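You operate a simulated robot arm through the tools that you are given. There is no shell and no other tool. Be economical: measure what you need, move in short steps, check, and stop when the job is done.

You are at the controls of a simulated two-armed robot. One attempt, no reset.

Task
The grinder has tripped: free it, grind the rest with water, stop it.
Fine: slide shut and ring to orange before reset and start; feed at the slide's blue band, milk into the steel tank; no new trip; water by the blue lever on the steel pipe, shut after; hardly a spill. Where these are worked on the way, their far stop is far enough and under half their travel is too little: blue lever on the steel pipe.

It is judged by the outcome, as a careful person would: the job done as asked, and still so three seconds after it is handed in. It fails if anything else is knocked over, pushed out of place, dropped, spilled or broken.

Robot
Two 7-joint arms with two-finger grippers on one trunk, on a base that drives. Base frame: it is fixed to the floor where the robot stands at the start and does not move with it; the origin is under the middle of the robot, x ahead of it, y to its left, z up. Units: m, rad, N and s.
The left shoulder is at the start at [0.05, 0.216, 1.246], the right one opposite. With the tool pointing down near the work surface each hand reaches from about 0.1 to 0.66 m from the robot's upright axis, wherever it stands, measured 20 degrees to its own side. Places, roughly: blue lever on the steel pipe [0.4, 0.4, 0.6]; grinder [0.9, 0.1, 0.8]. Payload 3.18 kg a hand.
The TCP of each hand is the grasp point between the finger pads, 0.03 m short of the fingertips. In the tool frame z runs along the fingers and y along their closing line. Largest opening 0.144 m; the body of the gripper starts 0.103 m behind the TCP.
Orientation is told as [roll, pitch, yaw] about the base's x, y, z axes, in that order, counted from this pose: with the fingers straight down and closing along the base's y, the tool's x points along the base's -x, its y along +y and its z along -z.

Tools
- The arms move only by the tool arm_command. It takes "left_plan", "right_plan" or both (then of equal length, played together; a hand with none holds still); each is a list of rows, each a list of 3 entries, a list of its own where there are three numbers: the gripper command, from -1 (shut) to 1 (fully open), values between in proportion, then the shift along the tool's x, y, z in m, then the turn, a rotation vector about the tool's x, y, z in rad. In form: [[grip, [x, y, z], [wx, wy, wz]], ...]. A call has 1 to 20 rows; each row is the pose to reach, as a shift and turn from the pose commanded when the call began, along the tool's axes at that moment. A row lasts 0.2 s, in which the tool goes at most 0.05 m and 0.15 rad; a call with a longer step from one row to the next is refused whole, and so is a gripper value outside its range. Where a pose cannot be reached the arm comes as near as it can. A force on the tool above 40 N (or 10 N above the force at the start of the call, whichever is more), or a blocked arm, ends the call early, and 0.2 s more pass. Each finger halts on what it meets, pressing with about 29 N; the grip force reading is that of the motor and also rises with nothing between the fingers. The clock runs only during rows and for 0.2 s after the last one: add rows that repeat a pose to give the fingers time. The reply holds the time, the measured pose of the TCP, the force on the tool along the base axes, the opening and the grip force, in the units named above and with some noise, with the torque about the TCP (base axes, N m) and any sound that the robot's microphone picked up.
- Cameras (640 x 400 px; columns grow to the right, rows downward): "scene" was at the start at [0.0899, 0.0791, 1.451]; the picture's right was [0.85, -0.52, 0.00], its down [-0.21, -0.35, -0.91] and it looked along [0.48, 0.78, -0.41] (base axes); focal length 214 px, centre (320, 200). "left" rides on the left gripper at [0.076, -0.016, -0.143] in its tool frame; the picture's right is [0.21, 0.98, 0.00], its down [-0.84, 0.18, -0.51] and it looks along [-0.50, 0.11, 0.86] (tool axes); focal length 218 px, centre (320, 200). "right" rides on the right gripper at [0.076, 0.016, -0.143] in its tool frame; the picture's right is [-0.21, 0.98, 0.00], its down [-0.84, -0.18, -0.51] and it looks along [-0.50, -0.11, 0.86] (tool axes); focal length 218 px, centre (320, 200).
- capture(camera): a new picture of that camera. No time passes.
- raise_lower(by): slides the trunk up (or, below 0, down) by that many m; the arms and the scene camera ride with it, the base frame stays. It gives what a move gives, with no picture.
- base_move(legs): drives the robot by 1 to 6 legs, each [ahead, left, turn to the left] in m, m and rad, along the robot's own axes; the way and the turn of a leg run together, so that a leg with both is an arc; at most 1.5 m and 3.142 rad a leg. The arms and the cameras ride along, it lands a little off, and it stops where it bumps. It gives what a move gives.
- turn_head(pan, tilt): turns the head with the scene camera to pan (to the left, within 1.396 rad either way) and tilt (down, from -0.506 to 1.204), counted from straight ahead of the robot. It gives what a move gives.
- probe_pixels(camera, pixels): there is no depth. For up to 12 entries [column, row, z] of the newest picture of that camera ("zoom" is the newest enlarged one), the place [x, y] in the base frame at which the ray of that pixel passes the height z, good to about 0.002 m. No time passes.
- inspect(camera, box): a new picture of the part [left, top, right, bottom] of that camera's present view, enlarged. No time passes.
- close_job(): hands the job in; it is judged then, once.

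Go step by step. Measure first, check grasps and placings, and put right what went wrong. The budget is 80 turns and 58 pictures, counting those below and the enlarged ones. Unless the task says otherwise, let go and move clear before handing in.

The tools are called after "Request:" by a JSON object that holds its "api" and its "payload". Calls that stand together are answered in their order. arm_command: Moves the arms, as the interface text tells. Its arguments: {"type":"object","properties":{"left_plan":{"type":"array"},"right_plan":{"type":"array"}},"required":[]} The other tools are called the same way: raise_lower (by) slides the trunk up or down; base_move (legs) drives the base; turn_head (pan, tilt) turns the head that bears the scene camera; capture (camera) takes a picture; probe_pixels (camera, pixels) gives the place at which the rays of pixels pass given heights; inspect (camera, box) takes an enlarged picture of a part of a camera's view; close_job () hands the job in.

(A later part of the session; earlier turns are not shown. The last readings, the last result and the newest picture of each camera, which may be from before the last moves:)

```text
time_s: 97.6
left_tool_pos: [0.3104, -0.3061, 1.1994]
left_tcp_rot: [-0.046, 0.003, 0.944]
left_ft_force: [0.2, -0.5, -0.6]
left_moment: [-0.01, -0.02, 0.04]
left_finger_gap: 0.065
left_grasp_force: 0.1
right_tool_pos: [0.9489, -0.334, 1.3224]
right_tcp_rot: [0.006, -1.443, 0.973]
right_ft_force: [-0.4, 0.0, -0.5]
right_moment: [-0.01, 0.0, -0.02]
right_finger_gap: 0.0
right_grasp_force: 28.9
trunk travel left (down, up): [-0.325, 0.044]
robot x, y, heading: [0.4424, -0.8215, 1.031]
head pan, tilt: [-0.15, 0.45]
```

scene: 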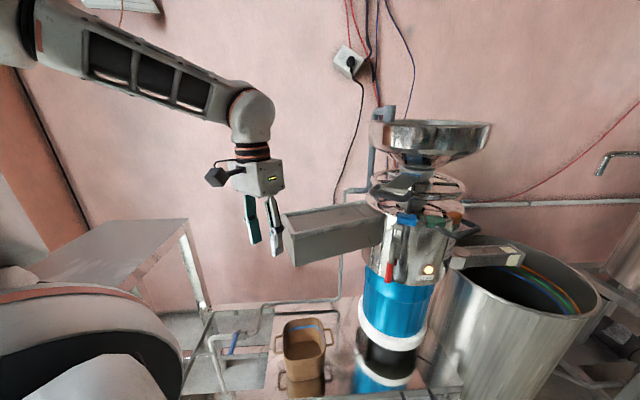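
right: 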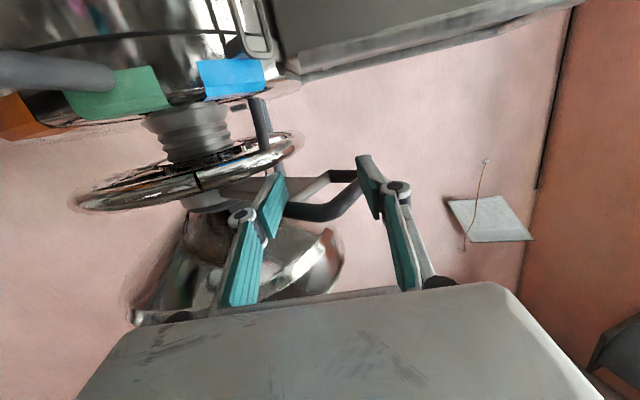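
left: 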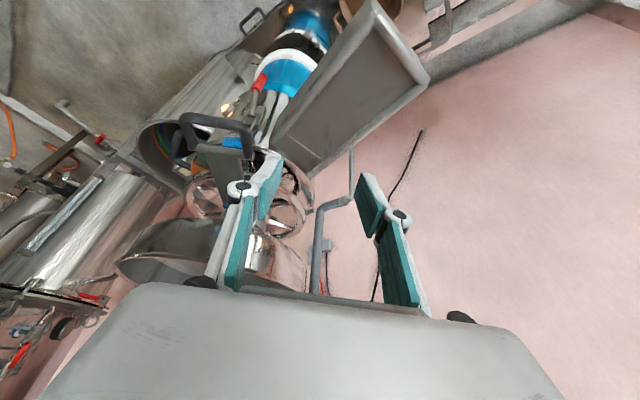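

Request:
{"api": "base_move", "payload": {"legs": [[0.2, 0.05, 0]]}}

Request:
{"api": "arm_command", "payload": {"right_plan": [[-0.3, [0, 0, 0], [0, 0.12, 0]], [-0.3, [0, 0, 0], [0, 0.24, 0]], [-0.3, [0, 0, 0], [0, 0.36, 0]], [-0.3, [0, 0, 0], [0, 0.47, 0]]]}}

Request:
{"api": "capture", "payload": {"camera": "right"}}

```text
time_s: 99.2
left_tool_pos: [0.3709, -0.1122, 1.1993]
left_tcp_rot: [-0.045, 0.002, 0.94]
left_ft_force: [-0.9, 0.0, 0.2]
left_moment: [-0.01, 0.03, 0.03]
left_finger_gap: 0.0651
left_grasp_force: 0.1
right_tool_pos: [1.0079, -0.142, 1.3241]
right_tcp_rot: [0.009, -1.443, 0.97]
right_ft_force: [0.6, 0.0, 0.7]
right_moment: [-0.01, 0.0, -0.01]
right_finger_gap: 0.0
right_grasp_force: 28.8
trunk travel left (down, up): [-0.325, 0.044]
robot x, y, heading: [0.4986, -0.6332, 1.029]
head pan, tilt: [-0.15, 0.45]
```

```text
time_s: 100.2
left_tool_pos: [0.3701, -0.1124, 1.1988]
left_tcp_rot: [-0.045, 0.002, 0.941]
left_ft_force: [-0.9, -0.7, -0.3]
left_moment: [-0.05, 0.04, 0.01]
left_finger_gap: 0.0646
left_grasp_force: 0.0
right_tool_pos: [1.0072, -0.1432, 1.3249]
right_tcp_rot: [0.002, -0.973, 0.978]
right_ft_force: [0.8, 0.1, 0.3]
right_moment: [0.02, 0.02, 0.01]
right_finger_gap: 0.0502
right_grasp_force: 0.1
trunk travel left (down, up): [-0.325, 0.044]
robot x, y, heading: [0.4999, -0.6305, 1.029]
head pan, tilt: [-0.15, 0.45]
```

```text
8 pictures are left
```

right: 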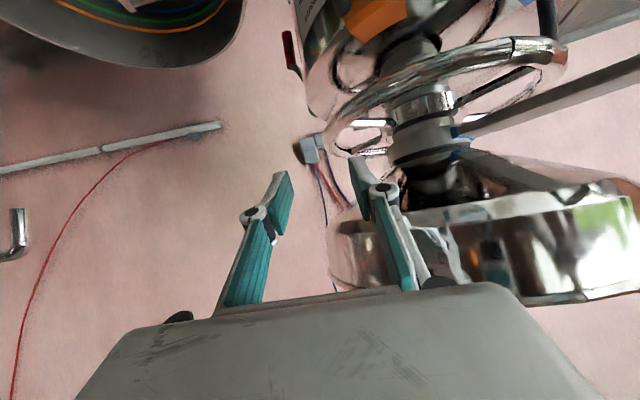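

Request:
{"api": "probe_pixels", "payload": {"camera": "right", "pixels": [[324, 132, 1.236], [350, 97, 1.236], [395, 68, 1.236], [450, 50, 1.236], [510, 46, 1.236], [558, 60, 1.236], [345, 155, 1.236], [378, 125, 1.236], [512, 40, 1.236], [440, 100, 1.236]]}}

```text
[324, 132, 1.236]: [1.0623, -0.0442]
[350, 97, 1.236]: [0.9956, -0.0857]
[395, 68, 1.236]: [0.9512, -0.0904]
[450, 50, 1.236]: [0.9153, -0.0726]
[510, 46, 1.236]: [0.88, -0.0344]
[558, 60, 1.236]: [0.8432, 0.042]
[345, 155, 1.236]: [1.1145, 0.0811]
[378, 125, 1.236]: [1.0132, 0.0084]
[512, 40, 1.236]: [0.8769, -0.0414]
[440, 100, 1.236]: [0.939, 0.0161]
```

Ring fit: centre ≈(0.98,0.05), R≈0.135; the pointer is now at ≈-177° (I dragged it slightly), so ≈70° to orange at -107°. I descend with open fingers straddling the rim at -46° and close.

Request:
{"api": "arm_command", "payload": {"right_plan": [[-0.1, [0.002, 0, 0.035], [0.055, 0, 0.038]], [-0.1, [0.004, -0.0005, 0.075], [0.11, 0, 0.075]], [-0.1, [0.006, -0.001, 0.115], [0.165, 0, 0.113]], [-0.1, [0.0076, -0.0015, 0.1467], [0.165, 0, 0.113]], [-1, [0.0076, -0.0015, 0.1467], [0.165, 0, 0.113]], [-1, [0.0076, -0.0015, 0.1467], [0.165, 0, 0.113]]]}}

```text
time_s: 101.3
left_tool_pos: [0.3651, -0.1085, 1.1978]
left_tcp_rot: [-0.049, 0.003, 0.944]
left_ft_force: [0.0, 0.8, -0.9]
left_moment: [0.0, 0.01, 0.0]
left_finger_gap: 0.0649
left_grasp_force: 0.1
right_tool_pos: [1.0553, -0.0315, 1.2367]
right_tcp_rot: [0.008, -0.981, 0.804]
right_ft_force: [-8.4, 30.9, -1.0]
right_moment: [-0.35, 0.29, -1.35]
right_finger_gap: 0.0274
right_grasp_force: 29.4
trunk travel left (down, up): [-0.325, 0.044]
robot x, y, heading: [0.4963, -0.6313, 1.035]
head pan, tilt: [-0.15, 0.45]
stopped in row 5 (right hand): the force on the tool passed its limit at 50 N (the readings are from after the stop); the commanded pose is now the measured one
```

The rim is gripped (gap 0.027). I push it along its arc by about 33°.

Request:
{"api": "arm_command", "payload": {"right_plan": [[-1, [-0.0064, 0, 0.0096], [-0.08, 0, -0.053]], [-1, [-0.0128, 0.0008, 0.0191], [-0.16, 0, -0.107]], [-1, [-0.0191, 0.0028, 0.0285], [-0.239, 0, -0.16]], [-1, [-0.0252, 0.0059, 0.0377], [-0.319, 0, -0.213]], [-1, [-0.0312, 0.0101, 0.0466], [-0.399, 0, -0.267]], [-1, [-0.0369, 0.0153, 0.0552], [-0.479, 0, -0.32]]]}}

Request:
{"api": "inspect", "payload": {"camera": "scene", "box": [240, 130, 480, 280]}}

```text
time_s: 102.7
left_tool_pos: [0.3669, -0.1106, 1.1985]
left_tcp_rot: [-0.048, 0.003, 0.945]
left_ft_force: [-0.5, 0.0, 0.8]
left_moment: [0.03, -0.03, 0.01]
left_finger_gap: 0.0648
left_grasp_force: 0.1
right_tool_pos: [1.0972, 0.0208, 1.2424]
right_tcp_rot: [0.014, -0.99, 1.364]
right_ft_force: [-6.8, 26.0, 25.1]
right_moment: [-0.61, 0.41, -2.62]
right_finger_gap: 0.0232
right_grasp_force: 45.6
trunk travel left (down, up): [-0.325, 0.044]
robot x, y, heading: [0.4977, -0.6294, 1.036]
head pan, tilt: [-0.15, 0.45]
```

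```text
2.67 times, centred on (360, 205) of scene
```

zoom: 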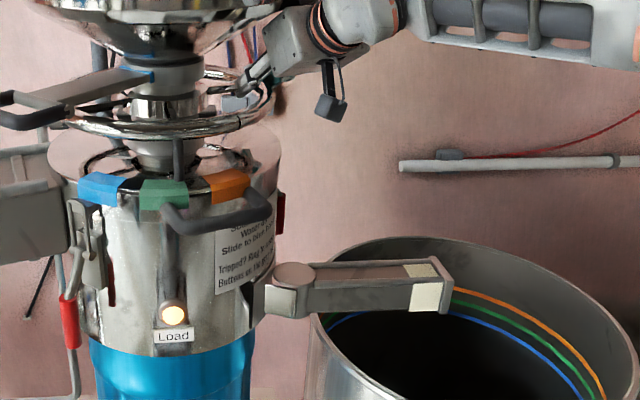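

The pointer (178,160) is now past green toward orange (228,185). I continue the same grip about 20° further.

Request:
{"api": "arm_command", "payload": {"right_plan": [[-1, [-0.0083, -0.0005, 0.0096], [-0.08, 0, -0.053]], [-1, [-0.0146, 0.0002, 0.0192], [-0.16, 0, -0.106]], [-1, [-0.0209, 0.0019, 0.0288], [-0.24, 0, -0.158]], [-1, [-0.0248, 0.0036, 0.0348], [-0.292, 0, -0.191]]]}}

Request:
{"api": "inspect", "payload": {"camera": "scene", "box": [240, 130, 480, 280]}}

```text
time_s: 103.7
left_tool_pos: [0.3666, -0.1116, 1.1982]
left_tcp_rot: [-0.047, 0.003, 0.944]
left_ft_force: [0.3, -0.3, 0.1]
left_moment: [0.0, 0.01, -0.03]
left_finger_gap: 0.0647
left_grasp_force: 0.0
right_tool_pos: [1.0979, 0.0199, 1.2436]
right_tcp_rot: [0.007, -0.992, 1.37]
right_ft_force: [1.7, 26.2, 30.4]
right_moment: [-0.61, 0.2, -3.05]
right_finger_gap: 0.0237
right_grasp_force: 44.8
right hand out of reach, approached as far as the arm can: row 1, 2, 3, 4
trunk travel left (down, up): [-0.325, 0.044]
robot x, y, heading: [0.4973, -0.6316, 1.037]
head pan, tilt: [-0.15, 0.45]
```

```text
2.67 times, centred on (360, 205) of scene
```

zoom: 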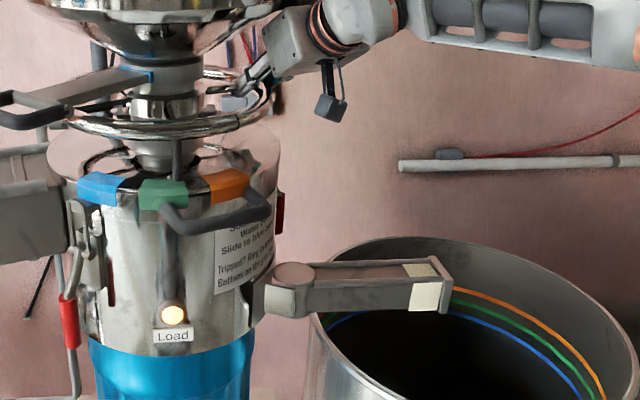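

The arm is at its reach there, so I regrip: open, lift off, return to the first grip spot and close again.

Request:
{"api": "arm_command", "payload": {"right_plan": [[-0.1, [0, 0, 0], [0, 0, 0]], [-0.1, [0, 0, -0.035], [0, 0, 0]], [-0.1, [0, 0, -0.07], [0.084, 0, 0.055]], [-0.1, [0.01, 0.02, -0.085], [0.184, 0, 0.12]], [-0.1, [0.02, 0.04, -0.1], [0.285, 0, 0.186]], [-0.1, [0.032, 0.063, -0.1076], [0.385, 0, 0.252]], [-0.1, [0.032, 0.063, -0.1076], [0.469, 0, 0.306]], [-0.1, [0.035, 0.047, -0.076], [0.469, 0, 0.306]], [-0.1, [0.038, 0.032, -0.045], [0.469, 0, 0.306]], [-1, [0.038, 0.032, -0.045], [0.469, 0, 0.306]], [-1, [0.038, 0.032, -0.045], [0.469, 0, 0.306]]]}}

```text
time_s: 106.1
left_tool_pos: [0.3709, -0.1103, 1.1976]
left_tcp_rot: [-0.046, 0.007, 0.945]
left_ft_force: [-0.6, 0.0, -0.3]
left_moment: [-0.01, 0.0, -0.02]
left_finger_gap: 0.0648
left_grasp_force: 0.1
right_tool_pos: [1.0599, -0.0268, 1.227]
right_tcp_rot: [0.002, -0.979, 0.811]
right_ft_force: [12.1, 22.7, -1.5]
right_moment: [-0.31, 0.7, -2.82]
right_finger_gap: 0.0268
right_grasp_force: 44.8
trunk travel left (down, up): [-0.325, 0.044]
robot x, y, heading: [0.5012, -0.6319, 1.031]
head pan, tilt: [-0.15, 0.45]
```

Gripped again (gap 0.027). I push about 19° more.

Request:
{"api": "arm_command", "payload": {"right_plan": [[-1, [-0.0064, 0, 0.0096], [-0.08, 0, -0.053]], [-1, [-0.0128, 0.0008, 0.0191], [-0.16, 0, -0.107]], [-1, [-0.0191, 0.0028, 0.0285], [-0.239, 0, -0.16]], [-1, [-0.0222, 0.0043, 0.0331], [-0.279, 0, -0.187]], [-1, [-0.0222, 0.0043, 0.0331], [-0.279, 0, -0.187]]]}}

Request:
{"api": "inspect", "payload": {"camera": "scene", "box": [260, 150, 380, 225]}}

```text
time_s: 107.3
left_tool_pos: [0.3708, -0.1109, 1.1981]
left_tcp_rot: [-0.043, 0.005, 0.942]
left_ft_force: [-0.2, 0.7, 0.6]
left_moment: [0.0, 0.01, 0.0]
left_finger_gap: 0.0646
left_grasp_force: 0.0
right_tool_pos: [1.0838, 0.0024, 1.2285]
right_tcp_rot: [0.006, -0.975, 1.145]
right_ft_force: [17.2, 12.2, -7.4]
right_moment: [-0.55, 0.8, -2.54]
right_finger_gap: 0.0287
right_grasp_force: 45.8
trunk travel left (down, up): [-0.325, 0.044]
robot x, y, heading: [0.4962, -0.6309, 1.032]
head pan, tilt: [-0.15, 0.45]
```

```text
5.33 times, centred on (320, 188) of scene
```

zoom: 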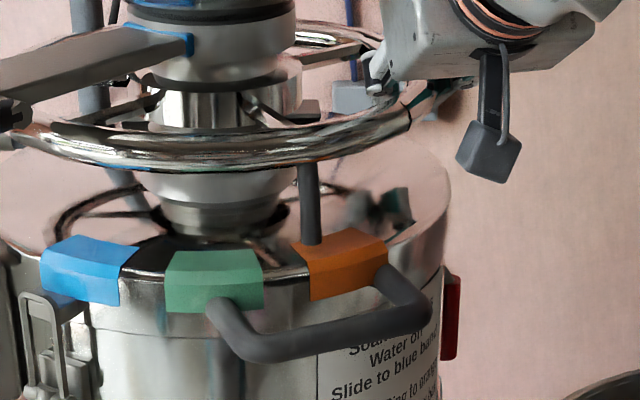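

The pointer is now on the orange tab (zoom 312,240; tab 290–388, radially in line). I release and withdraw the right hand, then back the base away.

Request:
{"api": "arm_command", "payload": {"right_plan": [[-0.1, [0, 0, 0], [0, 0, 0]], [-0.1, [0, 0, -0.035], [0, 0, 0]], [-0.1, [0, 0, -0.075], [0, 0, 0]], [-1, [0.02, 0.0, -0.11], [0, -0.08, 0]], [-1, [0.04, 0.0, -0.13], [0, -0.2, 0]], [-1, [0.06, 0, -0.15], [0, -0.33, 0]], [-1, [0.06, 0, -0.15], [0.05, -0.45, 0]]]}}

Request:
{"api": "base_move", "payload": {"legs": [[-0.15, 0, 0], [0, 1.3, 0]]}}

Request:
{"api": "turn_head", "payload": {"pan": 0.0, "tilt": 0.35}}

Request:
{"api": "raise_lower", "payload": {"by": -0.12}}

Request:
{"api": "capture", "payload": {"camera": "scene"}}

```text
time_s: 108.9
left_tool_pos: [0.368, -0.1123, 1.1989]
left_tcp_rot: [-0.044, 0.003, 0.945]
left_ft_force: [0.2, 0.0, -0.2]
left_moment: [0.01, 0.0, -0.03]
left_finger_gap: 0.0647
left_grasp_force: 0.1
right_tool_pos: [1.0171, -0.1377, 1.2664]
right_tcp_rot: [0.004, -1.266, 1.149]
right_ft_force: [-0.2, -0.4, 0.0]
right_moment: [-0.02, 0.01, 0.03]
right_finger_gap: 0.0002
right_grasp_force: 28.9
right hand out of reach, approached as far as the arm can: row 6, 7
trunk travel left (down, up): [-0.325, 0.044]
robot x, y, heading: [0.4985, -0.6298, 1.035]
head pan, tilt: [-0.15, 0.45]
```

```text
time_s: 121.6
left_tool_pos: [-0.8457, 0.4238, 1.1989]
left_tcp_rot: [-0.046, 0.004, 0.955]
left_ft_force: [0.5, 0.2, 0.2]
left_moment: [0.02, 0.0, 0.0]
left_finger_gap: 0.0648
left_grasp_force: 0.2
right_tool_pos: [-0.1955, 0.4066, 1.2655]
right_tcp_rot: [0.002, -1.267, 1.161]
right_ft_force: [-0.3, -0.3, -0.6]
right_moment: [-0.04, 0.03, -0.01]
right_finger_gap: 0.0
right_grasp_force: 28.7
trunk travel left (down, up): [-0.325, 0.044]
robot x, y, heading: [-0.7141, -0.0936, 1.039]
head pan, tilt: [-0.15, 0.45]
```

```text
time_s: 122.3
left_tool_pos: [-0.8459, 0.4233, 1.1981]
left_tcp_rot: [-0.045, 0.003, 0.951]
left_ft_force: [-0.2, 0.8, 0.0]
left_moment: [0.02, 0.02, 0.01]
left_finger_gap: 0.0647
left_grasp_force: 0.1
right_tool_pos: [-0.1951, 0.406, 1.265]
right_tcp_rot: [0.001, -1.265, 1.161]
right_ft_force: [0.4, 0.6, 1.0]
right_moment: [-0.01, 0.0, 0.0]
right_finger_gap: 0.0002
right_grasp_force: 29.1
trunk travel left (down, up): [-0.325, 0.044]
robot x, y, heading: [-0.7119, -0.0894, 1.04]
head pan, tilt: [0.0, 0.351]
```

```text
time_s: 123.8
left_tool_pos: [-0.8463, 0.422, 1.0799]
left_tcp_rot: [-0.046, 0.0, 0.953]
left_ft_force: [-0.5, -0.3, 0.3]
left_moment: [0.02, -0.05, 0.0]
left_finger_gap: 0.0648
left_grasp_force: 0.0
right_tool_pos: [-0.1959, 0.405, 1.1467]
right_tcp_rot: [0.002, -1.269, 1.16]
right_ft_force: [-1.3, -0.1, 0.0]
right_moment: [-0.05, 0.04, -0.02]
right_finger_gap: 0.0002
right_grasp_force: 29.0
trunk travel left (down, up): [-0.205, 0.164]
robot x, y, heading: [-0.7129, -0.0905, 1.042]
head pan, tilt: [0.0, 0.351]
```

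```text
4 pictures are left
```

scene: 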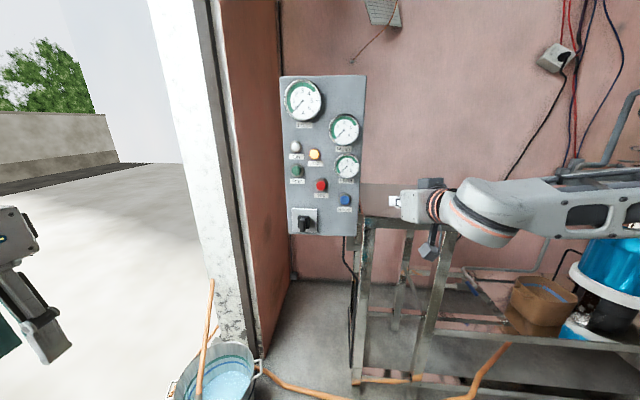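

The panel is face-on: green (297,171), red (321,185), blue (345,200). I probe their rays at likely heights.

Request:
{"api": "probe_pixels", "payload": {"camera": "scene", "pixels": [[345, 200, 1.08], [345, 200, 1.1], [345, 200, 1.12], [297, 171, 1.14], [297, 171, 1.16], [297, 171, 1.18], [297, 171, 1.2], [321, 185, 1.12], [321, 185, 1.14], [321, 185, 1.16]]}}

```text
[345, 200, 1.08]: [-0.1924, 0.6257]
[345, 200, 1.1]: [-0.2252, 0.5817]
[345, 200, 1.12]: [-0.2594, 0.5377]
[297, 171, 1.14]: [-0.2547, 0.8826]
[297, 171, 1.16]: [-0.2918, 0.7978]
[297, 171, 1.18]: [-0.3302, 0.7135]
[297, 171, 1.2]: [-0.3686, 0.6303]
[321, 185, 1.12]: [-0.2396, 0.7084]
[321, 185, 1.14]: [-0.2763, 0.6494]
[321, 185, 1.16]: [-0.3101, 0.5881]
```

Blue button ≈(-0.234,0.571,1.105), red ≈(-0.298,0.61,1.153), green ≈(-0.361,0.647,1.196). I press blue (reset) with the closed fingertips, slowly, and back off.

Request:
{"api": "arm_command", "payload": {"right_plan": [[-1, [0.003, 0.03, 0.01], [0, 0, 0]], [-1, [0.006, 0.07, 0.03], [0, 0, 0]], [-1, [0.008, 0.104, 0.055], [0, 0, 0]], [-1, [0.008, 0.104, 0.085], [0, 0, 0]], [-1, [0.002, 0.1016, 0.104], [0, 0, 0]], [-1, [-0.001, 0.1004, 0.1135], [0, 0, 0]], [-1, [-0.0026, 0.0997, 0.1192], [0, 0, 0]], [-1, [-0.0043, 0.099, 0.1249], [0, 0, 0]], [-1, [-0.0043, 0.099, 0.1249], [0, 0, 0]]]}}

```text
time_s: 125.5
left_tool_pos: [-0.8461, 0.4197, 1.0801]
left_tcp_rot: [-0.044, -0.002, 0.948]
left_ft_force: [-0.6, 0.0, 0.7]
left_moment: [-0.02, -0.02, 0.0]
left_finger_gap: 0.0649
left_grasp_force: 0.0
right_tool_pos: [-0.2455, 0.5442, 1.1115]
right_tcp_rot: [0.009, -1.262, 1.157]
right_ft_force: [-8.1, -24.9, 4.7]
right_moment: [0.19, -0.09, -0.25]
right_finger_gap: 0.0
right_grasp_force: 29.4
trunk travel left (down, up): [-0.205, 0.164]
robot x, y, heading: [-0.7138, -0.0905, 1.041]
head pan, tilt: [0.0, 0.351]
heard: click
stopped in row 8 (right hand): the force on the tool passed its limit at 47 N (the readings are from after the stop); the commanded pose is now the measured one
```

"Click" – reset done. Next the green button, up and left of it.

Request:
{"api": "arm_command", "payload": {"right_plan": [[-1, [0.0105, 0.004, -0.033], [0, 0, 0]], [-1, [-0.01, 0.04, -0.036], [0, 0, 0]], [-1, [-0.035, 0.08, -0.038], [0, 0, 0]], [-1, [-0.06, 0.118, -0.04], [0, 0, 0]], [-1, [-0.082, 0.151, -0.0424], [0, 0, 0]], [-1, [-0.087, 0.149, -0.026], [0, 0, 0]], [-1, [-0.09, 0.148, -0.018], [0, 0, 0]], [-1, [-0.0915, 0.147, -0.013], [0, 0, 0]], [-1, [-0.0927, 0.147, -0.009], [0, 0, 0]], [-1, [-0.0942, 0.147, -0.005], [0, 0, 0]]]}}

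```text
time_s: 127.7
left_tool_pos: [-0.846, 0.4225, 1.0802]
left_tcp_rot: [-0.046, 0.005, 0.952]
left_ft_force: [0.2, 0.0, -0.5]
left_moment: [0.0, -0.02, -0.02]
left_finger_gap: 0.0649
left_grasp_force: 0.0
right_tool_pos: [-0.3692, 0.6278, 1.1987]
right_tcp_rot: [0.005, -1.259, 1.16]
right_ft_force: [-0.1, -2.6, 0.2]
right_moment: [0.02, -0.01, -0.07]
right_finger_gap: 0.0
right_grasp_force: 29.0
trunk travel left (down, up): [-0.205, 0.164]
robot x, y, heading: [-0.7135, -0.0928, 1.041]
head pan, tilt: [0.0, 0.351]
```

Barely touching (-2.6 N). I press on in small steps.

Request:
{"api": "arm_command", "payload": {"right_plan": [[-1, [-0.0015, 0, 0.0048], [0, 0, 0]], [-1, [-0.003, 0, 0.0095], [0, 0, 0]], [-1, [-0.0046, 0, 0.0143], [0, 0, 0]], [-1, [-0.006, 0, 0.019], [0, 0, 0]]]}}

```text
time_s: 128.4
left_tool_pos: [-0.8439, 0.4192, 1.0817]
left_tcp_rot: [-0.045, 0.0, 0.949]
left_ft_force: [0.2, -0.6, 0.0]
left_moment: [-0.02, 0.02, 0.02]
left_finger_gap: 0.065
left_grasp_force: 0.0
right_tool_pos: [-0.3677, 0.6321, 1.1992]
right_tcp_rot: [0.018, -1.253, 1.145]
right_ft_force: [-4.8, -24.4, 2.4]
right_moment: [0.17, -0.06, -0.31]
right_finger_gap: 0.0
right_grasp_force: 29.2
trunk travel left (down, up): [-0.205, 0.164]
robot x, y, heading: [-0.7128, -0.0929, 1.04]
head pan, tilt: [0.0, 0.351]
heard: click
stopped in row 3 (right hand): the force on the tool passed its limit at 44 N (the readings are from after the stop); the commanded pose is now the measured one
```

Request:
{"api": "arm_command", "payload": {"right_plan": [[-1, [0.01, 0, -0.03], [0, 0, 0]], [-1, [0.02, 0, -0.06], [0, 0, 0]], [-1, [0.02, 0, -0.06], [0, 0, 0]]]}}

Request:
{"api": "inspect", "payload": {"camera": "scene", "box": [270, 70, 380, 240]}}

```text
time_s: 129.2
left_tool_pos: [-0.8438, 0.4227, 1.0786]
left_tcp_rot: [-0.046, 0.002, 0.951]
left_ft_force: [0.0, -0.9, -1.0]
left_moment: [0.0, 0.01, -0.02]
left_finger_gap: 0.0647
left_grasp_force: 0.0
right_tool_pos: [-0.39, 0.5792, 1.1949]
right_tcp_rot: [0.011, -1.25, 1.154]
right_ft_force: [0.5, 0.1, 0.9]
right_moment: [0.01, 0.0, -0.01]
right_finger_gap: 0.0001
right_grasp_force: 29.1
trunk travel left (down, up): [-0.205, 0.164]
robot x, y, heading: [-0.7076, -0.0961, 1.042]
head pan, tilt: [0.0, 0.351]
```

```text
2.35 times, centred on (325, 155) of scene
```

zoom: 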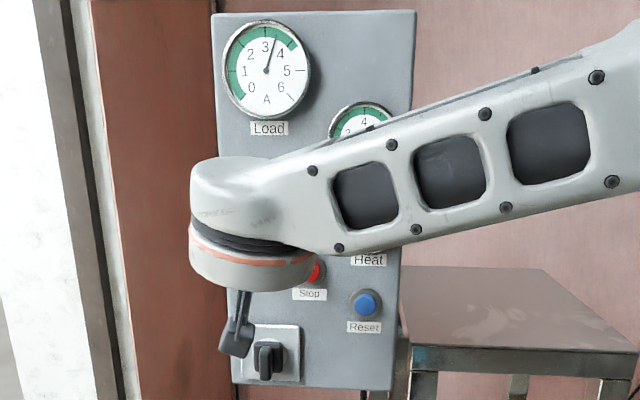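

The load gauge now reads about 3.4 A: the motor runs. Next the water: the blue handle runs from its pivot ≈(0.433,0.435) to its end ≈(0.386,0.367), across the pipe, z≈0.6. I move right along the bench and fold the right hand to point down.

Request:
{"api": "base_move", "payload": {"legs": [[-0.1, 0, 0], [0, -0.52, 0]]}}

Request:
{"api": "arm_command", "payload": {"right_plan": [[-1, [0.034, -0.023, -0.0225], [0, 0.125, 0]], [-1, [0.068, -0.046, -0.045], [0, 0.25, 0]], [-1, [0.101, -0.068, -0.0675], [0, 0.375, 0]], [-1, [0.135, -0.091, -0.09], [0, 0.5, 0]], [-1, [0.169, -0.114, -0.1125], [0, 0.625, 0]], [-1, [0.203, -0.137, -0.135], [0, 0.75, 0]], [-1, [0.237, -0.16, -0.1575], [0, 0.875, 0]], [-1, [0.27, -0.182, -0.18], [0, 1.0, 0]], [-1, [0.304, -0.205, -0.2025], [0, 1.125, 0]], [-1, [0.338, -0.228, -0.225], [0, 1.25, 0]]]}}

Request:
{"api": "raise_lower", "payload": {"by": -0.2}}

```text
time_s: 135.0
left_tool_pos: [-0.4494, 0.075, 1.0804]
left_tcp_rot: [-0.046, 0.005, 0.953]
left_ft_force: [0.4, 0.5, -0.7]
left_moment: [-0.02, 0.03, 0.0]
left_finger_gap: 0.0649
left_grasp_force: 0.1
right_tool_pos: [0.0043, 0.2327, 1.1958]
right_tcp_rot: [0.012, -1.25, 1.155]
right_ft_force: [-0.6, -0.9, -0.4]
right_moment: [0.02, -0.02, 0.02]
right_finger_gap: 0.0
right_grasp_force: 29.2
trunk travel left (down, up): [-0.205, 0.164]
robot x, y, heading: [-0.3148, -0.4399, 1.044]
head pan, tilt: [0.0, 0.351]
```

```text
time_s: 137.2
left_tool_pos: [-0.4483, 0.0753, 1.0792]
left_tcp_rot: [-0.043, 0.004, 0.952]
left_ft_force: [1.1, -0.6, 0.1]
left_moment: [0.02, 0.02, -0.01]
left_finger_gap: 0.0647
left_grasp_force: 0.0
right_tool_pos: [0.0875, -0.1527, 0.944]
right_tcp_rot: [0.004, 0.002, 1.167]
right_ft_force: [0.1, -0.3, 0.0]
right_moment: [0.01, 0.02, 0.05]
right_finger_gap: 0.0
right_grasp_force: 29.1
trunk travel left (down, up): [-0.205, 0.164]
robot x, y, heading: [-0.3153, -0.4409, 1.042]
head pan, tilt: [0.0, 0.351]
```

```text
time_s: 139.3
left_tool_pos: [-0.449, 0.0749, 0.8798]
left_tcp_rot: [-0.045, 0.002, 0.954]
left_ft_force: [0.4, -0.5, 0.5]
left_moment: [0.02, 0.0, -0.01]
left_finger_gap: 0.0646
left_grasp_force: 0.1
right_tool_pos: [0.0849, -0.1509, 0.746]
right_tcp_rot: [0.002, -0.003, 1.163]
right_ft_force: [-0.5, -0.2, -0.1]
right_moment: [-0.02, -0.03, 0.01]
right_finger_gap: 0.0
right_grasp_force: 28.9
trunk travel left (down, up): [-0.005, 0.364]
robot x, y, heading: [-0.3164, -0.4441, 1.045]
head pan, tilt: [0.0, 0.351]
```

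Before driving in I raise the left hand clear, then drive forward so the right hand is over the lever.

Request:
{"api": "arm_command", "payload": {"left_plan": [[-0.1, [0, 0, -0.045], [0, 0, 0]], [-0.1, [0, 0, -0.09], [0, 0, 0]], [-0.1, [0, 0, -0.135], [0, 0, 0]], [-0.1, [0, 0, -0.18], [0, 0, 0]], [-0.1, [0, 0, -0.22], [0, 0, 0]]]}}

Request:
{"api": "base_move", "payload": {"legs": [[0.5, 0.02, 0]]}}

Request:
{"api": "capture", "payload": {"camera": "right"}}

```text
time_s: 140.5
left_tool_pos: [-0.4569, 0.0815, 1.0991]
left_tcp_rot: [-0.046, 0.005, 0.953]
left_ft_force: [-1.1, 0.4, -0.7]
left_moment: [0.02, -0.03, -0.02]
left_finger_gap: 0.0646
left_grasp_force: 0.0
right_tool_pos: [0.0851, -0.1504, 0.7444]
right_tcp_rot: [0.005, 0.001, 1.164]
right_ft_force: [-0.8, -0.9, -1.0]
right_moment: [-0.01, -0.02, -0.02]
right_finger_gap: 0.0
right_grasp_force: 28.6
trunk travel left (down, up): [-0.005, 0.364]
robot x, y, heading: [-0.3163, -0.4413, 1.042]
head pan, tilt: [0.0, 0.351]
```

```text
time_s: 143.3
left_tool_pos: [-0.2381, 0.4979, 1.0995]
left_tcp_rot: [-0.047, 0.003, 0.959]
left_ft_force: [-2.5, -1.9, 1.0]
left_moment: [0.33, -0.28, 0.04]
left_finger_gap: 0.065
left_grasp_force: 0.1
right_tool_pos: [0.3061, 0.2719, 0.7435]
right_tcp_rot: [0.004, 0.003, 1.169]
right_ft_force: [0.4, -0.4, -0.4]
right_moment: [-0.03, 0.0, 0.0]
right_finger_gap: 0.0001
right_grasp_force: 29.3
trunk travel left (down, up): [-0.005, 0.364]
robot x, y, heading: [-0.0963, -0.0211, 1.046]
head pan, tilt: [0.0, 0.351]
stopped in leg 1: the force on the tool passed its limit at 53 N (the readings are from after the stop); the commanded pose is now the measured one
```

```text
2 pictures are left
```

right: 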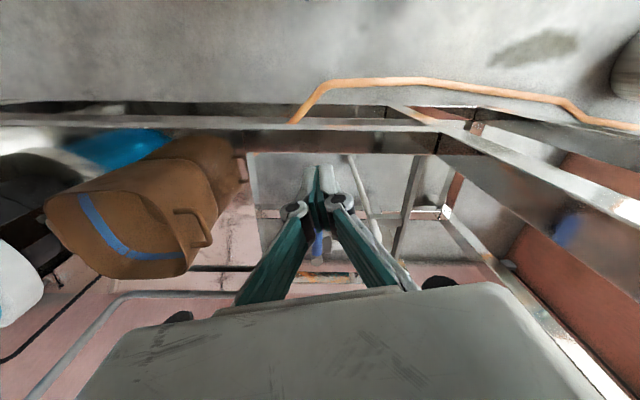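

The left hand touched the panel edge on the way (53 N, now only -2.5 N); I pull it back. The lever is visible at (318,235–258); I probe it.

Request:
{"api": "probe_pixels", "payload": {"camera": "right", "pixels": [[318, 233, 0.6], [322, 257, 0.6], [318, 233, 0.58], [322, 257, 0.58], [330, 262, 0.58], [318, 228, 0.62], [322, 257, 0.62]]}}

Request:
{"api": "arm_command", "payload": {"left_plan": [[-0.1, [0.03, 0, 0], [0, 0, 0]], [-0.1, [0.06, 0, 0], [0, 0, 0]], [-0.1, [0.1, 0, 0], [0, 0, 0]]]}}

```text
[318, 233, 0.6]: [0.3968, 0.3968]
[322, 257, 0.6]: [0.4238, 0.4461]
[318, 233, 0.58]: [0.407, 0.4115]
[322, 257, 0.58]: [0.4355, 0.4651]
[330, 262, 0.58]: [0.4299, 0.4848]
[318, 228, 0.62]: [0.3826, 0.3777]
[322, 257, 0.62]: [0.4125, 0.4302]
```

```text
time_s: 144.1
left_tool_pos: [-0.2906, 0.419, 1.0916]
left_tcp_rot: [-0.047, 0.004, 0.96]
left_ft_force: [0.2, -0.1, -0.1]
left_moment: [-0.01, -0.02, 0.0]
left_finger_gap: 0.0647
left_grasp_force: 0.0
left hand out of reach, approached as far as the arm can: row 3
right_tool_pos: [0.3077, 0.2725, 0.7457]
right_tcp_rot: [0.004, 0.0, 1.168]
right_ft_force: [-0.2, 0.4, 0.4]
right_moment: [0.0, 0.01, 0.0]
right_finger_gap: 0.0
right_grasp_force: 28.5
trunk travel left (down, up): [-0.005, 0.364]
robot x, y, heading: [-0.0907, -0.0128, 1.052]
head pan, tilt: [0.0, 0.351]
```

Lever pivot ≈(0.428,0.442), handle pointing to the robot at z≈0.6. I put the closed fingers down on its left side.

Request:
{"api": "arm_command", "payload": {"right_plan": [[-1, [-0.045, 0, 0], [0, 0, 0]], [-1, [-0.09, 0, 0.02], [0, 0, 0]], [-1, [-0.13, 0, 0.04], [0, 0, 0]], [-1, [-0.1544, 0.0006, 0.07], [0, 0, 0]], [-1, [-0.1544, 0.0006, 0.105], [0, 0, 0]], [-1, [-0.1544, 0.0006, 0.131], [0, 0, 0]]]}}

```text
time_s: 145.5
left_tool_pos: [-0.2888, 0.4197, 1.0921]
left_tcp_rot: [-0.048, 0.003, 0.959]
left_ft_force: [-0.1, 0.2, 0.0]
left_moment: [0.02, 0.01, 0.0]
left_finger_gap: 0.0647
left_grasp_force: 0.1
right_tool_pos: [0.3685, 0.4144, 0.6115]
right_tcp_rot: [0.003, 0.001, 1.169]
right_ft_force: [0.3, 0.0, 0.3]
right_moment: [-0.02, -0.03, -0.02]
right_finger_gap: 0.0001
right_grasp_force: 29.0
trunk travel left (down, up): [-0.005, 0.364]
robot x, y, heading: [-0.0913, -0.016, 1.052]
head pan, tilt: [0.0, 0.351]
5 turns are left
```

Only 5 turns remain, so I chain moves. The fingers stand free at the lever's left; I sweep the lever right toward its stop, lift off, and drive back to the slide-working pose at (0.174,-0.206, 0.28) with the trunk raised.

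Request:
{"api": "arm_command", "payload": {"right_plan": [[-1, [0.004, -0.02, 0], [0, 0, 0]], [-1, [0.0096, -0.0384, 0], [0, 0, 0]], [-1, [0.0085, -0.0588, 0], [0, 0, 0]], [-1, [0.0006, -0.0775, 0], [0, 0, 0]], [-1, [-0.0093, -0.0892, 0], [0, 0, 0]], [-1, [-0.0227, -0.0983, 0], [0, 0, 0]], [-1, [-0.0313, -0.1017, 0], [0, 0, 0]]]}}

Request:
{"api": "arm_command", "payload": {"right_plan": [[-1, [0.015, 0.01, 0], [0, 0, 0]], [-1, [0.02, 0.01, -0.045], [0, 0, 0]], [-1, [0.02, 0.01, -0.09], [0, 0, 0]], [-1, [0.03, 0.01, -0.13], [0, 0, 0]], [-1, [0.06, 0.015, -0.17], [0, 0, 0]], [-1, [0.09, 0.02, -0.2], [0, 0, 0]]]}}

Request:
{"api": "base_move", "payload": {"legs": [[-0.2, 0, 0]]}}

Request:
{"api": "raise_lower", "payload": {"by": 0.32}}

Request:
{"api": "base_move", "payload": {"legs": [[0, 0, -0.772], [0.345, -0.116, 0]]}}

```text
time_s: 147.1
left_tool_pos: [-0.2892, 0.419, 1.0917]
left_tcp_rot: [-0.047, 0.004, 0.96]
left_ft_force: [0.5, 0.5, 0.9]
left_moment: [0.05, 0.01, -0.02]
left_finger_gap: 0.0647
left_grasp_force: 0.1
right_tool_pos: [0.474, 0.4034, 0.6144]
right_tcp_rot: [0.005, 0.003, 1.17]
right_ft_force: [-2.2, -1.5, 0.0]
right_moment: [-0.04, 0.05, -0.05]
right_finger_gap: 0.0
right_grasp_force: 29.3
trunk travel left (down, up): [-0.005, 0.364]
robot x, y, heading: [-0.094, -0.0194, 1.051]
head pan, tilt: [0.0, 0.351]
```

```text
refused: row 5 steps farther than a row can; nothing moved
```

```text
time_s: 148.7
left_tool_pos: [-0.389, 0.2457, 1.0917]
left_tcp_rot: [-0.047, 0.003, 0.962]
left_ft_force: [-0.7, -1.6, 0.3]
left_moment: [0.02, -0.02, -0.03]
left_finger_gap: 0.0648
left_grasp_force: 0.1
right_tool_pos: [0.373, 0.2327, 0.6146]
right_tcp_rot: [0.004, 0.0, 1.171]
right_ft_force: [0.2, -0.6, 0.1]
right_moment: [0.02, -0.01, 0.0]
right_finger_gap: 0.0
right_grasp_force: 29.1
trunk travel left (down, up): [-0.005, 0.364]
robot x, y, heading: [-0.193, -0.1906, 1.05]
head pan, tilt: [0.0, 0.351]
```

```text
time_s: 151.9
left_tool_pos: [-0.3882, 0.2468, 1.4112]
left_tcp_rot: [-0.047, 0.005, 0.961]
left_ft_force: [-0.2, 0.7, 0.2]
left_moment: [-0.01, 0.04, 0.0]
left_finger_gap: 0.0648
left_grasp_force: 0.1
right_tool_pos: [0.3757, 0.2337, 0.9526]
right_tcp_rot: [-0.002, -0.029, 1.166]
right_ft_force: [-0.2, 0.1, 0.4]
right_moment: [0.0, 0.01, -0.01]
right_finger_gap: 0.0001
right_grasp_force: 29.1
trunk travel left (down, up): [-0.325, 0.044]
robot x, y, heading: [-0.1943, -0.187, 1.045]
head pan, tilt: [0.0, 0.351]
```

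```text
time_s: 156.3
left_tool_pos: [0.3482, 0.239, 1.411]
left_tcp_rot: [-0.047, 0.002, 0.18]
left_ft_force: [-0.2, 0.0, 0.0]
left_moment: [0.03, 0.05, -0.03]
left_finger_gap: 0.0647
left_grasp_force: 0.1
right_tool_pos: [0.8833, -0.3078, 0.9512]
right_tcp_rot: [-0.002, -0.029, 0.386]
right_ft_force: [-0.1, 0.8, 0.2]
right_moment: [0.0, 0.01, 0.0]
right_finger_gap: 0.0001
right_grasp_force: 29.4
trunk travel left (down, up): [-0.325, 0.044]
robot x, y, heading: [0.1781, -0.2107, 0.271]
head pan, tilt: [0.0, 0.351]
4 turns are left
```

The sweep ended at the expected far-stop position with light contact; I verify the lever with a picture, and bring the right hand to the loop's pre-grasp, descend and close (no pull yet).

Request:
{"api": "turn_head", "payload": {"pan": 0.98, "tilt": 0.93}}

Request:
{"api": "inspect", "payload": {"camera": "scene", "box": [200, 90, 440, 290]}}

Request:
{"api": "arm_command", "payload": {"right_plan": [[-0.3, [0, 0, -0.045], [0, 0, 0]], [-0.3, [0.01, 0, -0.09], [0, 0, 0]], [-0.3, [0.02, 0, -0.135], [0, -0.03, 0.01]], [-0.3, [0.03, 0.02, -0.175], [0, -0.07, 0.02]], [-0.3, [0.035, 0.045, -0.215], [0, -0.11, 0.03]], [-0.3, [0.04, 0.075, -0.25], [0, -0.15, 0.04]], [-0.3, [0.04, 0.105, -0.28], [0, -0.19, 0.055]], [-0.3, [0.04, 0.135, -0.315], [0, -0.23, 0.07]], [-0.3, [0.04, 0.165, -0.35], [0, -0.27, 0.085]], [-0.3, [0.04, 0.198, -0.38], [0, -0.31, 0.1]], [-0.3, [0.04, 0.235, -0.405], [0, -0.35, 0.11]], [-0.3, [0.03, 0.27, -0.412], [0, -0.37, 0.116]], [-0.3, [0.02, 0.3, -0.412], [0, -0.37, 0.116]], [-0.3, [0.0066, 0.3046, -0.412], [0, -0.37, 0.116]], [-0.3, [0.0066, 0.3046, -0.412], [0, -0.37, 0.116]]]}}

Request:
{"api": "arm_command", "payload": {"right_plan": [[-0.3, [0, 0, 0.035], [0, 0, 0]], [-0.3, [0, 0, 0.065], [0, 0, 0]], [-0.3, [0, 0, 0.1], [0, 0, 0]], [-1, [0, 0, 0.1], [0, 0, 0]], [-1, [0, 0, 0.1], [0, 0, 0]]]}}

```text
time_s: 157.6
left_tool_pos: [0.3478, 0.2399, 1.4121]
left_tcp_rot: [-0.046, 0.004, 0.181]
left_ft_force: [0.3, 0.4, -0.1]
left_moment: [0.0, 0.0, -0.05]
left_finger_gap: 0.0648
left_grasp_force: 0.0
right_tool_pos: [0.8814, -0.3076, 0.9527]
right_tcp_rot: [-0.002, -0.029, 0.386]
right_ft_force: [0.7, 0.2, 0.5]
right_moment: [-0.03, 0.01, -0.01]
right_finger_gap: 0.0
right_grasp_force: 28.9
trunk travel left (down, up): [-0.325, 0.044]
robot x, y, heading: [0.1781, -0.2119, 0.27]
head pan, tilt: [0.979, 0.93]
```

```text
2.00 times, centred on (320, 190) of scene
```

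zoom: 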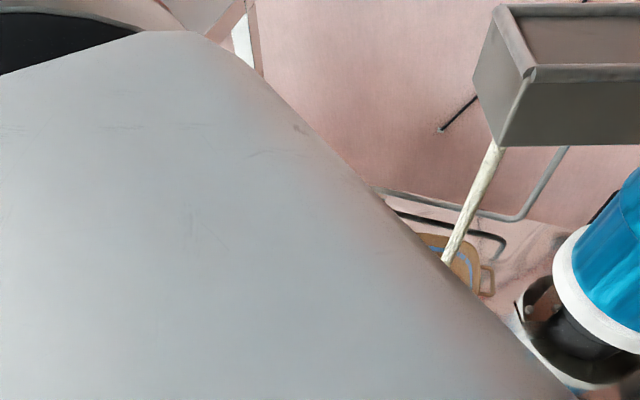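

```text
time_s: 160.8
left_tool_pos: [0.3474, 0.2395, 1.4122]
left_tcp_rot: [-0.048, 0.003, 0.179]
left_ft_force: [0.2, 0.4, 0.5]
left_moment: [0.02, -0.01, -0.03]
left_finger_gap: 0.0647
left_grasp_force: 0.0
right_tool_pos: [0.7504, -0.0313, 1.363]
right_tcp_rot: [0.024, -0.401, 0.264]
right_ft_force: [0.0, -0.2, 0.0]
right_moment: [0.0, 0.0, 0.01]
right_finger_gap: 0.0503
right_grasp_force: 0.1
right hand out of reach, approached as far as the arm can: row 1, 2, 3
trunk travel left (down, up): [-0.325, 0.044]
robot x, y, heading: [0.1788, -0.2094, 0.269]
head pan, tilt: [0.979, 0.93]
```

```text
time_s: 161.9
left_tool_pos: [0.3488, 0.2376, 1.413]
left_tcp_rot: [-0.046, 0.004, 0.18]
left_ft_force: [-0.4, -0.8, -0.5]
left_moment: [0.0, 0.0, 0.0]
left_finger_gap: 0.0647
left_grasp_force: 0.0
right_tool_pos: [0.7873, -0.0212, 1.2708]
right_tcp_rot: [0.025, -0.397, 0.258]
right_ft_force: [3.6, -9.7, -7.0]
right_moment: [-0.11, 0.28, -1.23]
right_finger_gap: 0.0136
right_grasp_force: 43.7
trunk travel left (down, up): [-0.325, 0.044]
robot x, y, heading: [0.1804, -0.211, 0.267]
head pan, tilt: [0.979, 0.93]
3 turns are left
```

The left arm blocks the lever, but whitish outflow now runs from the chute into the basin, so the machine runs wet; the loop arm is gripped (gap 0.0136). I push the slide to its stop for reference, pull it out 0.036 m to the blue band, check it with the last picture, and let it grind.

Request:
{"api": "turn_head", "payload": {"pan": 0.1, "tilt": 0.4}}

Request:
{"api": "arm_command", "payload": {"right_plan": [[-1, [-0.0065, 0, 0.0027], [0, 0, 0]], [-1, [-0.0115, 0, 0.0048], [0, 0, 0]], [-1, [-0.0165, 0, 0.0069], [0, 0, 0]], [-1, [-0.0205, 0, 0.0086], [0, 0, 0]]]}}

Request:
{"api": "arm_command", "payload": {"right_plan": [[-1, [0.0083, 0, -0.0035], [0, 0, 0]], [-1, [0.0166, 0, -0.007], [0, 0, 0]], [-1, [0.0249, 0, -0.0105], [0, 0, 0]], [-1, [0.0332, 0, -0.0139], [0, 0, 0]], [-1, [0.0332, 0, -0.0139], [0, 0, 0]]]}}

Request:
{"api": "inspect", "payload": {"camera": "scene", "box": [240, 110, 400, 210]}}

Request:
{"api": "arm_command", "payload": {"right_plan": [[-1, [0, 0, 0], [0, 0, 0]], [-1, [0, 0, 0], [0, 0, 0]], [-1, [0, 0, 0], [0, 0, 0]], [-1, [0, 0, 0], [0, 0, 0]], [-1, [0, 0, 0], [0, 0, 0]], [-1, [0, 0, 0], [0, 0, 0]], [-1, [0, 0, 0], [0, 0, 0]], [-1, [0, 0, 0], [0, 0, 0]], [-1, [0, 0, 0], [0, 0, 0]], [-1, [0, 0, 0], [0, 0, 0]], [-1, [0, 0, 0], [0, 0, 0]], [-1, [0, 0, 0], [0, 0, 0]], [-1, [0, 0, 0], [0, 0, 0]], [-1, [0, 0, 0], [0, 0, 0]], [-1, [0, 0, 0], [0, 0, 0]], [-1, [0, 0, 0], [0, 0, 0]], [-1, [0, 0, 0], [0, 0, 0]], [-1, [0, 0, 0], [0, 0, 0]], [-1, [0, 0, 0], [0, 0, 0]], [-1, [0, 0, 0], [0, 0, 0]]]}}

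```text
time_s: 163.1
left_tool_pos: [0.3493, 0.2367, 1.4128]
left_tcp_rot: [-0.045, 0.005, 0.181]
left_ft_force: [-0.4, 0.6, -0.2]
left_moment: [0.0, -0.05, 0.0]
left_finger_gap: 0.065
left_grasp_force: 0.1
right_tool_pos: [0.7862, -0.0207, 1.2719]
right_tcp_rot: [0.026, -0.4, 0.263]
right_ft_force: [5.8, -17.2, -7.5]
right_moment: [-0.22, 1.33, -1.08]
right_finger_gap: 0.0137
right_grasp_force: 43.1
trunk travel left (down, up): [-0.325, 0.044]
robot x, y, heading: [0.1794, -0.2088, 0.274]
head pan, tilt: [0.099, 0.4]
```

```text
time_s: 164.3
left_tool_pos: [0.345, 0.2364, 1.4127]
left_tcp_rot: [-0.047, 0.001, 0.18]
left_ft_force: [0.4, -0.4, -0.4]
left_moment: [-0.04, 0.0, 0.01]
left_finger_gap: 0.065
left_grasp_force: 0.1
right_tool_pos: [0.8006, -0.0174, 1.2704]
right_tcp_rot: [0.025, -0.388, 0.254]
right_ft_force: [-16.0, -15.2, 1.7]
right_moment: [0.1, -0.19, -1.4]
right_finger_gap: 0.0136
right_grasp_force: 43.5
trunk travel left (down, up): [-0.325, 0.044]
robot x, y, heading: [0.1822, -0.2125, 0.267]
head pan, tilt: [0.099, 0.4]
stopped in row 4 (right hand): the force on the tool passed its limit at 44 N (the readings are from after the stop); the commanded pose is now the measured one
```

```text
time_s: 165.5
left_tool_pos: [0.349, 0.2365, 1.4127]
left_tcp_rot: [-0.046, 0.003, 0.179]
left_ft_force: [-0.5, -0.2, 0.0]
left_moment: [0.04, -0.03, 0.0]
left_finger_gap: 0.0646
left_grasp_force: 0.0
right_tool_pos: [0.7714, -0.0254, 1.2699]
right_tcp_rot: [0.025, -0.388, 0.258]
right_ft_force: [4.3, -13.6, -2.7]
right_moment: [0.25, -1.16, -1.17]
right_finger_gap: 0.0136
right_grasp_force: 43.3
trunk travel left (down, up): [-0.325, 0.044]
robot x, y, heading: [0.1783, -0.21, 0.266]
head pan, tilt: [0.099, 0.4]
```

```text
4.00 times, centred on (320, 160) of scene
```

zoom: 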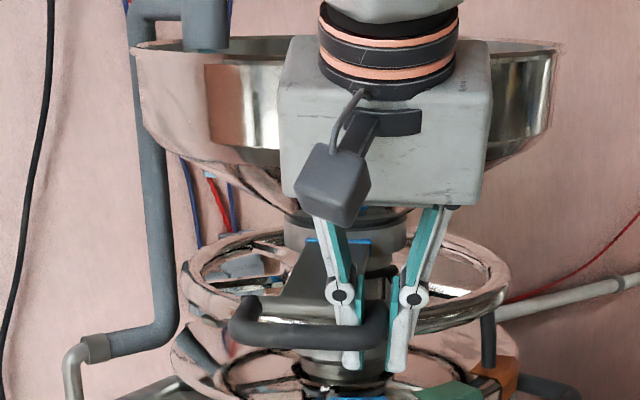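

```text
time_s: 169.7
left_tool_pos: [0.3482, 0.2374, 1.4128]
left_tcp_rot: [-0.046, 0.002, 0.181]
left_ft_force: [0.0, 0.3, 0.6]
left_moment: [0.03, -0.01, 0.0]
left_finger_gap: 0.0646
left_grasp_force: 0.0
right_tool_pos: [0.7718, -0.0248, 1.2704]
right_tcp_rot: [0.026, -0.39, 0.257]
right_ft_force: [3.2, -18.0, -4.7]
right_moment: [0.0, 0.23, -1.12]
right_finger_gap: 0.0135
right_grasp_force: 43.3
trunk travel left (down, up): [-0.325, 0.044]
robot x, y, heading: [0.1764, -0.2143, 0.27]
head pan, tilt: [0.099, 0.4]
2 turns are left
```

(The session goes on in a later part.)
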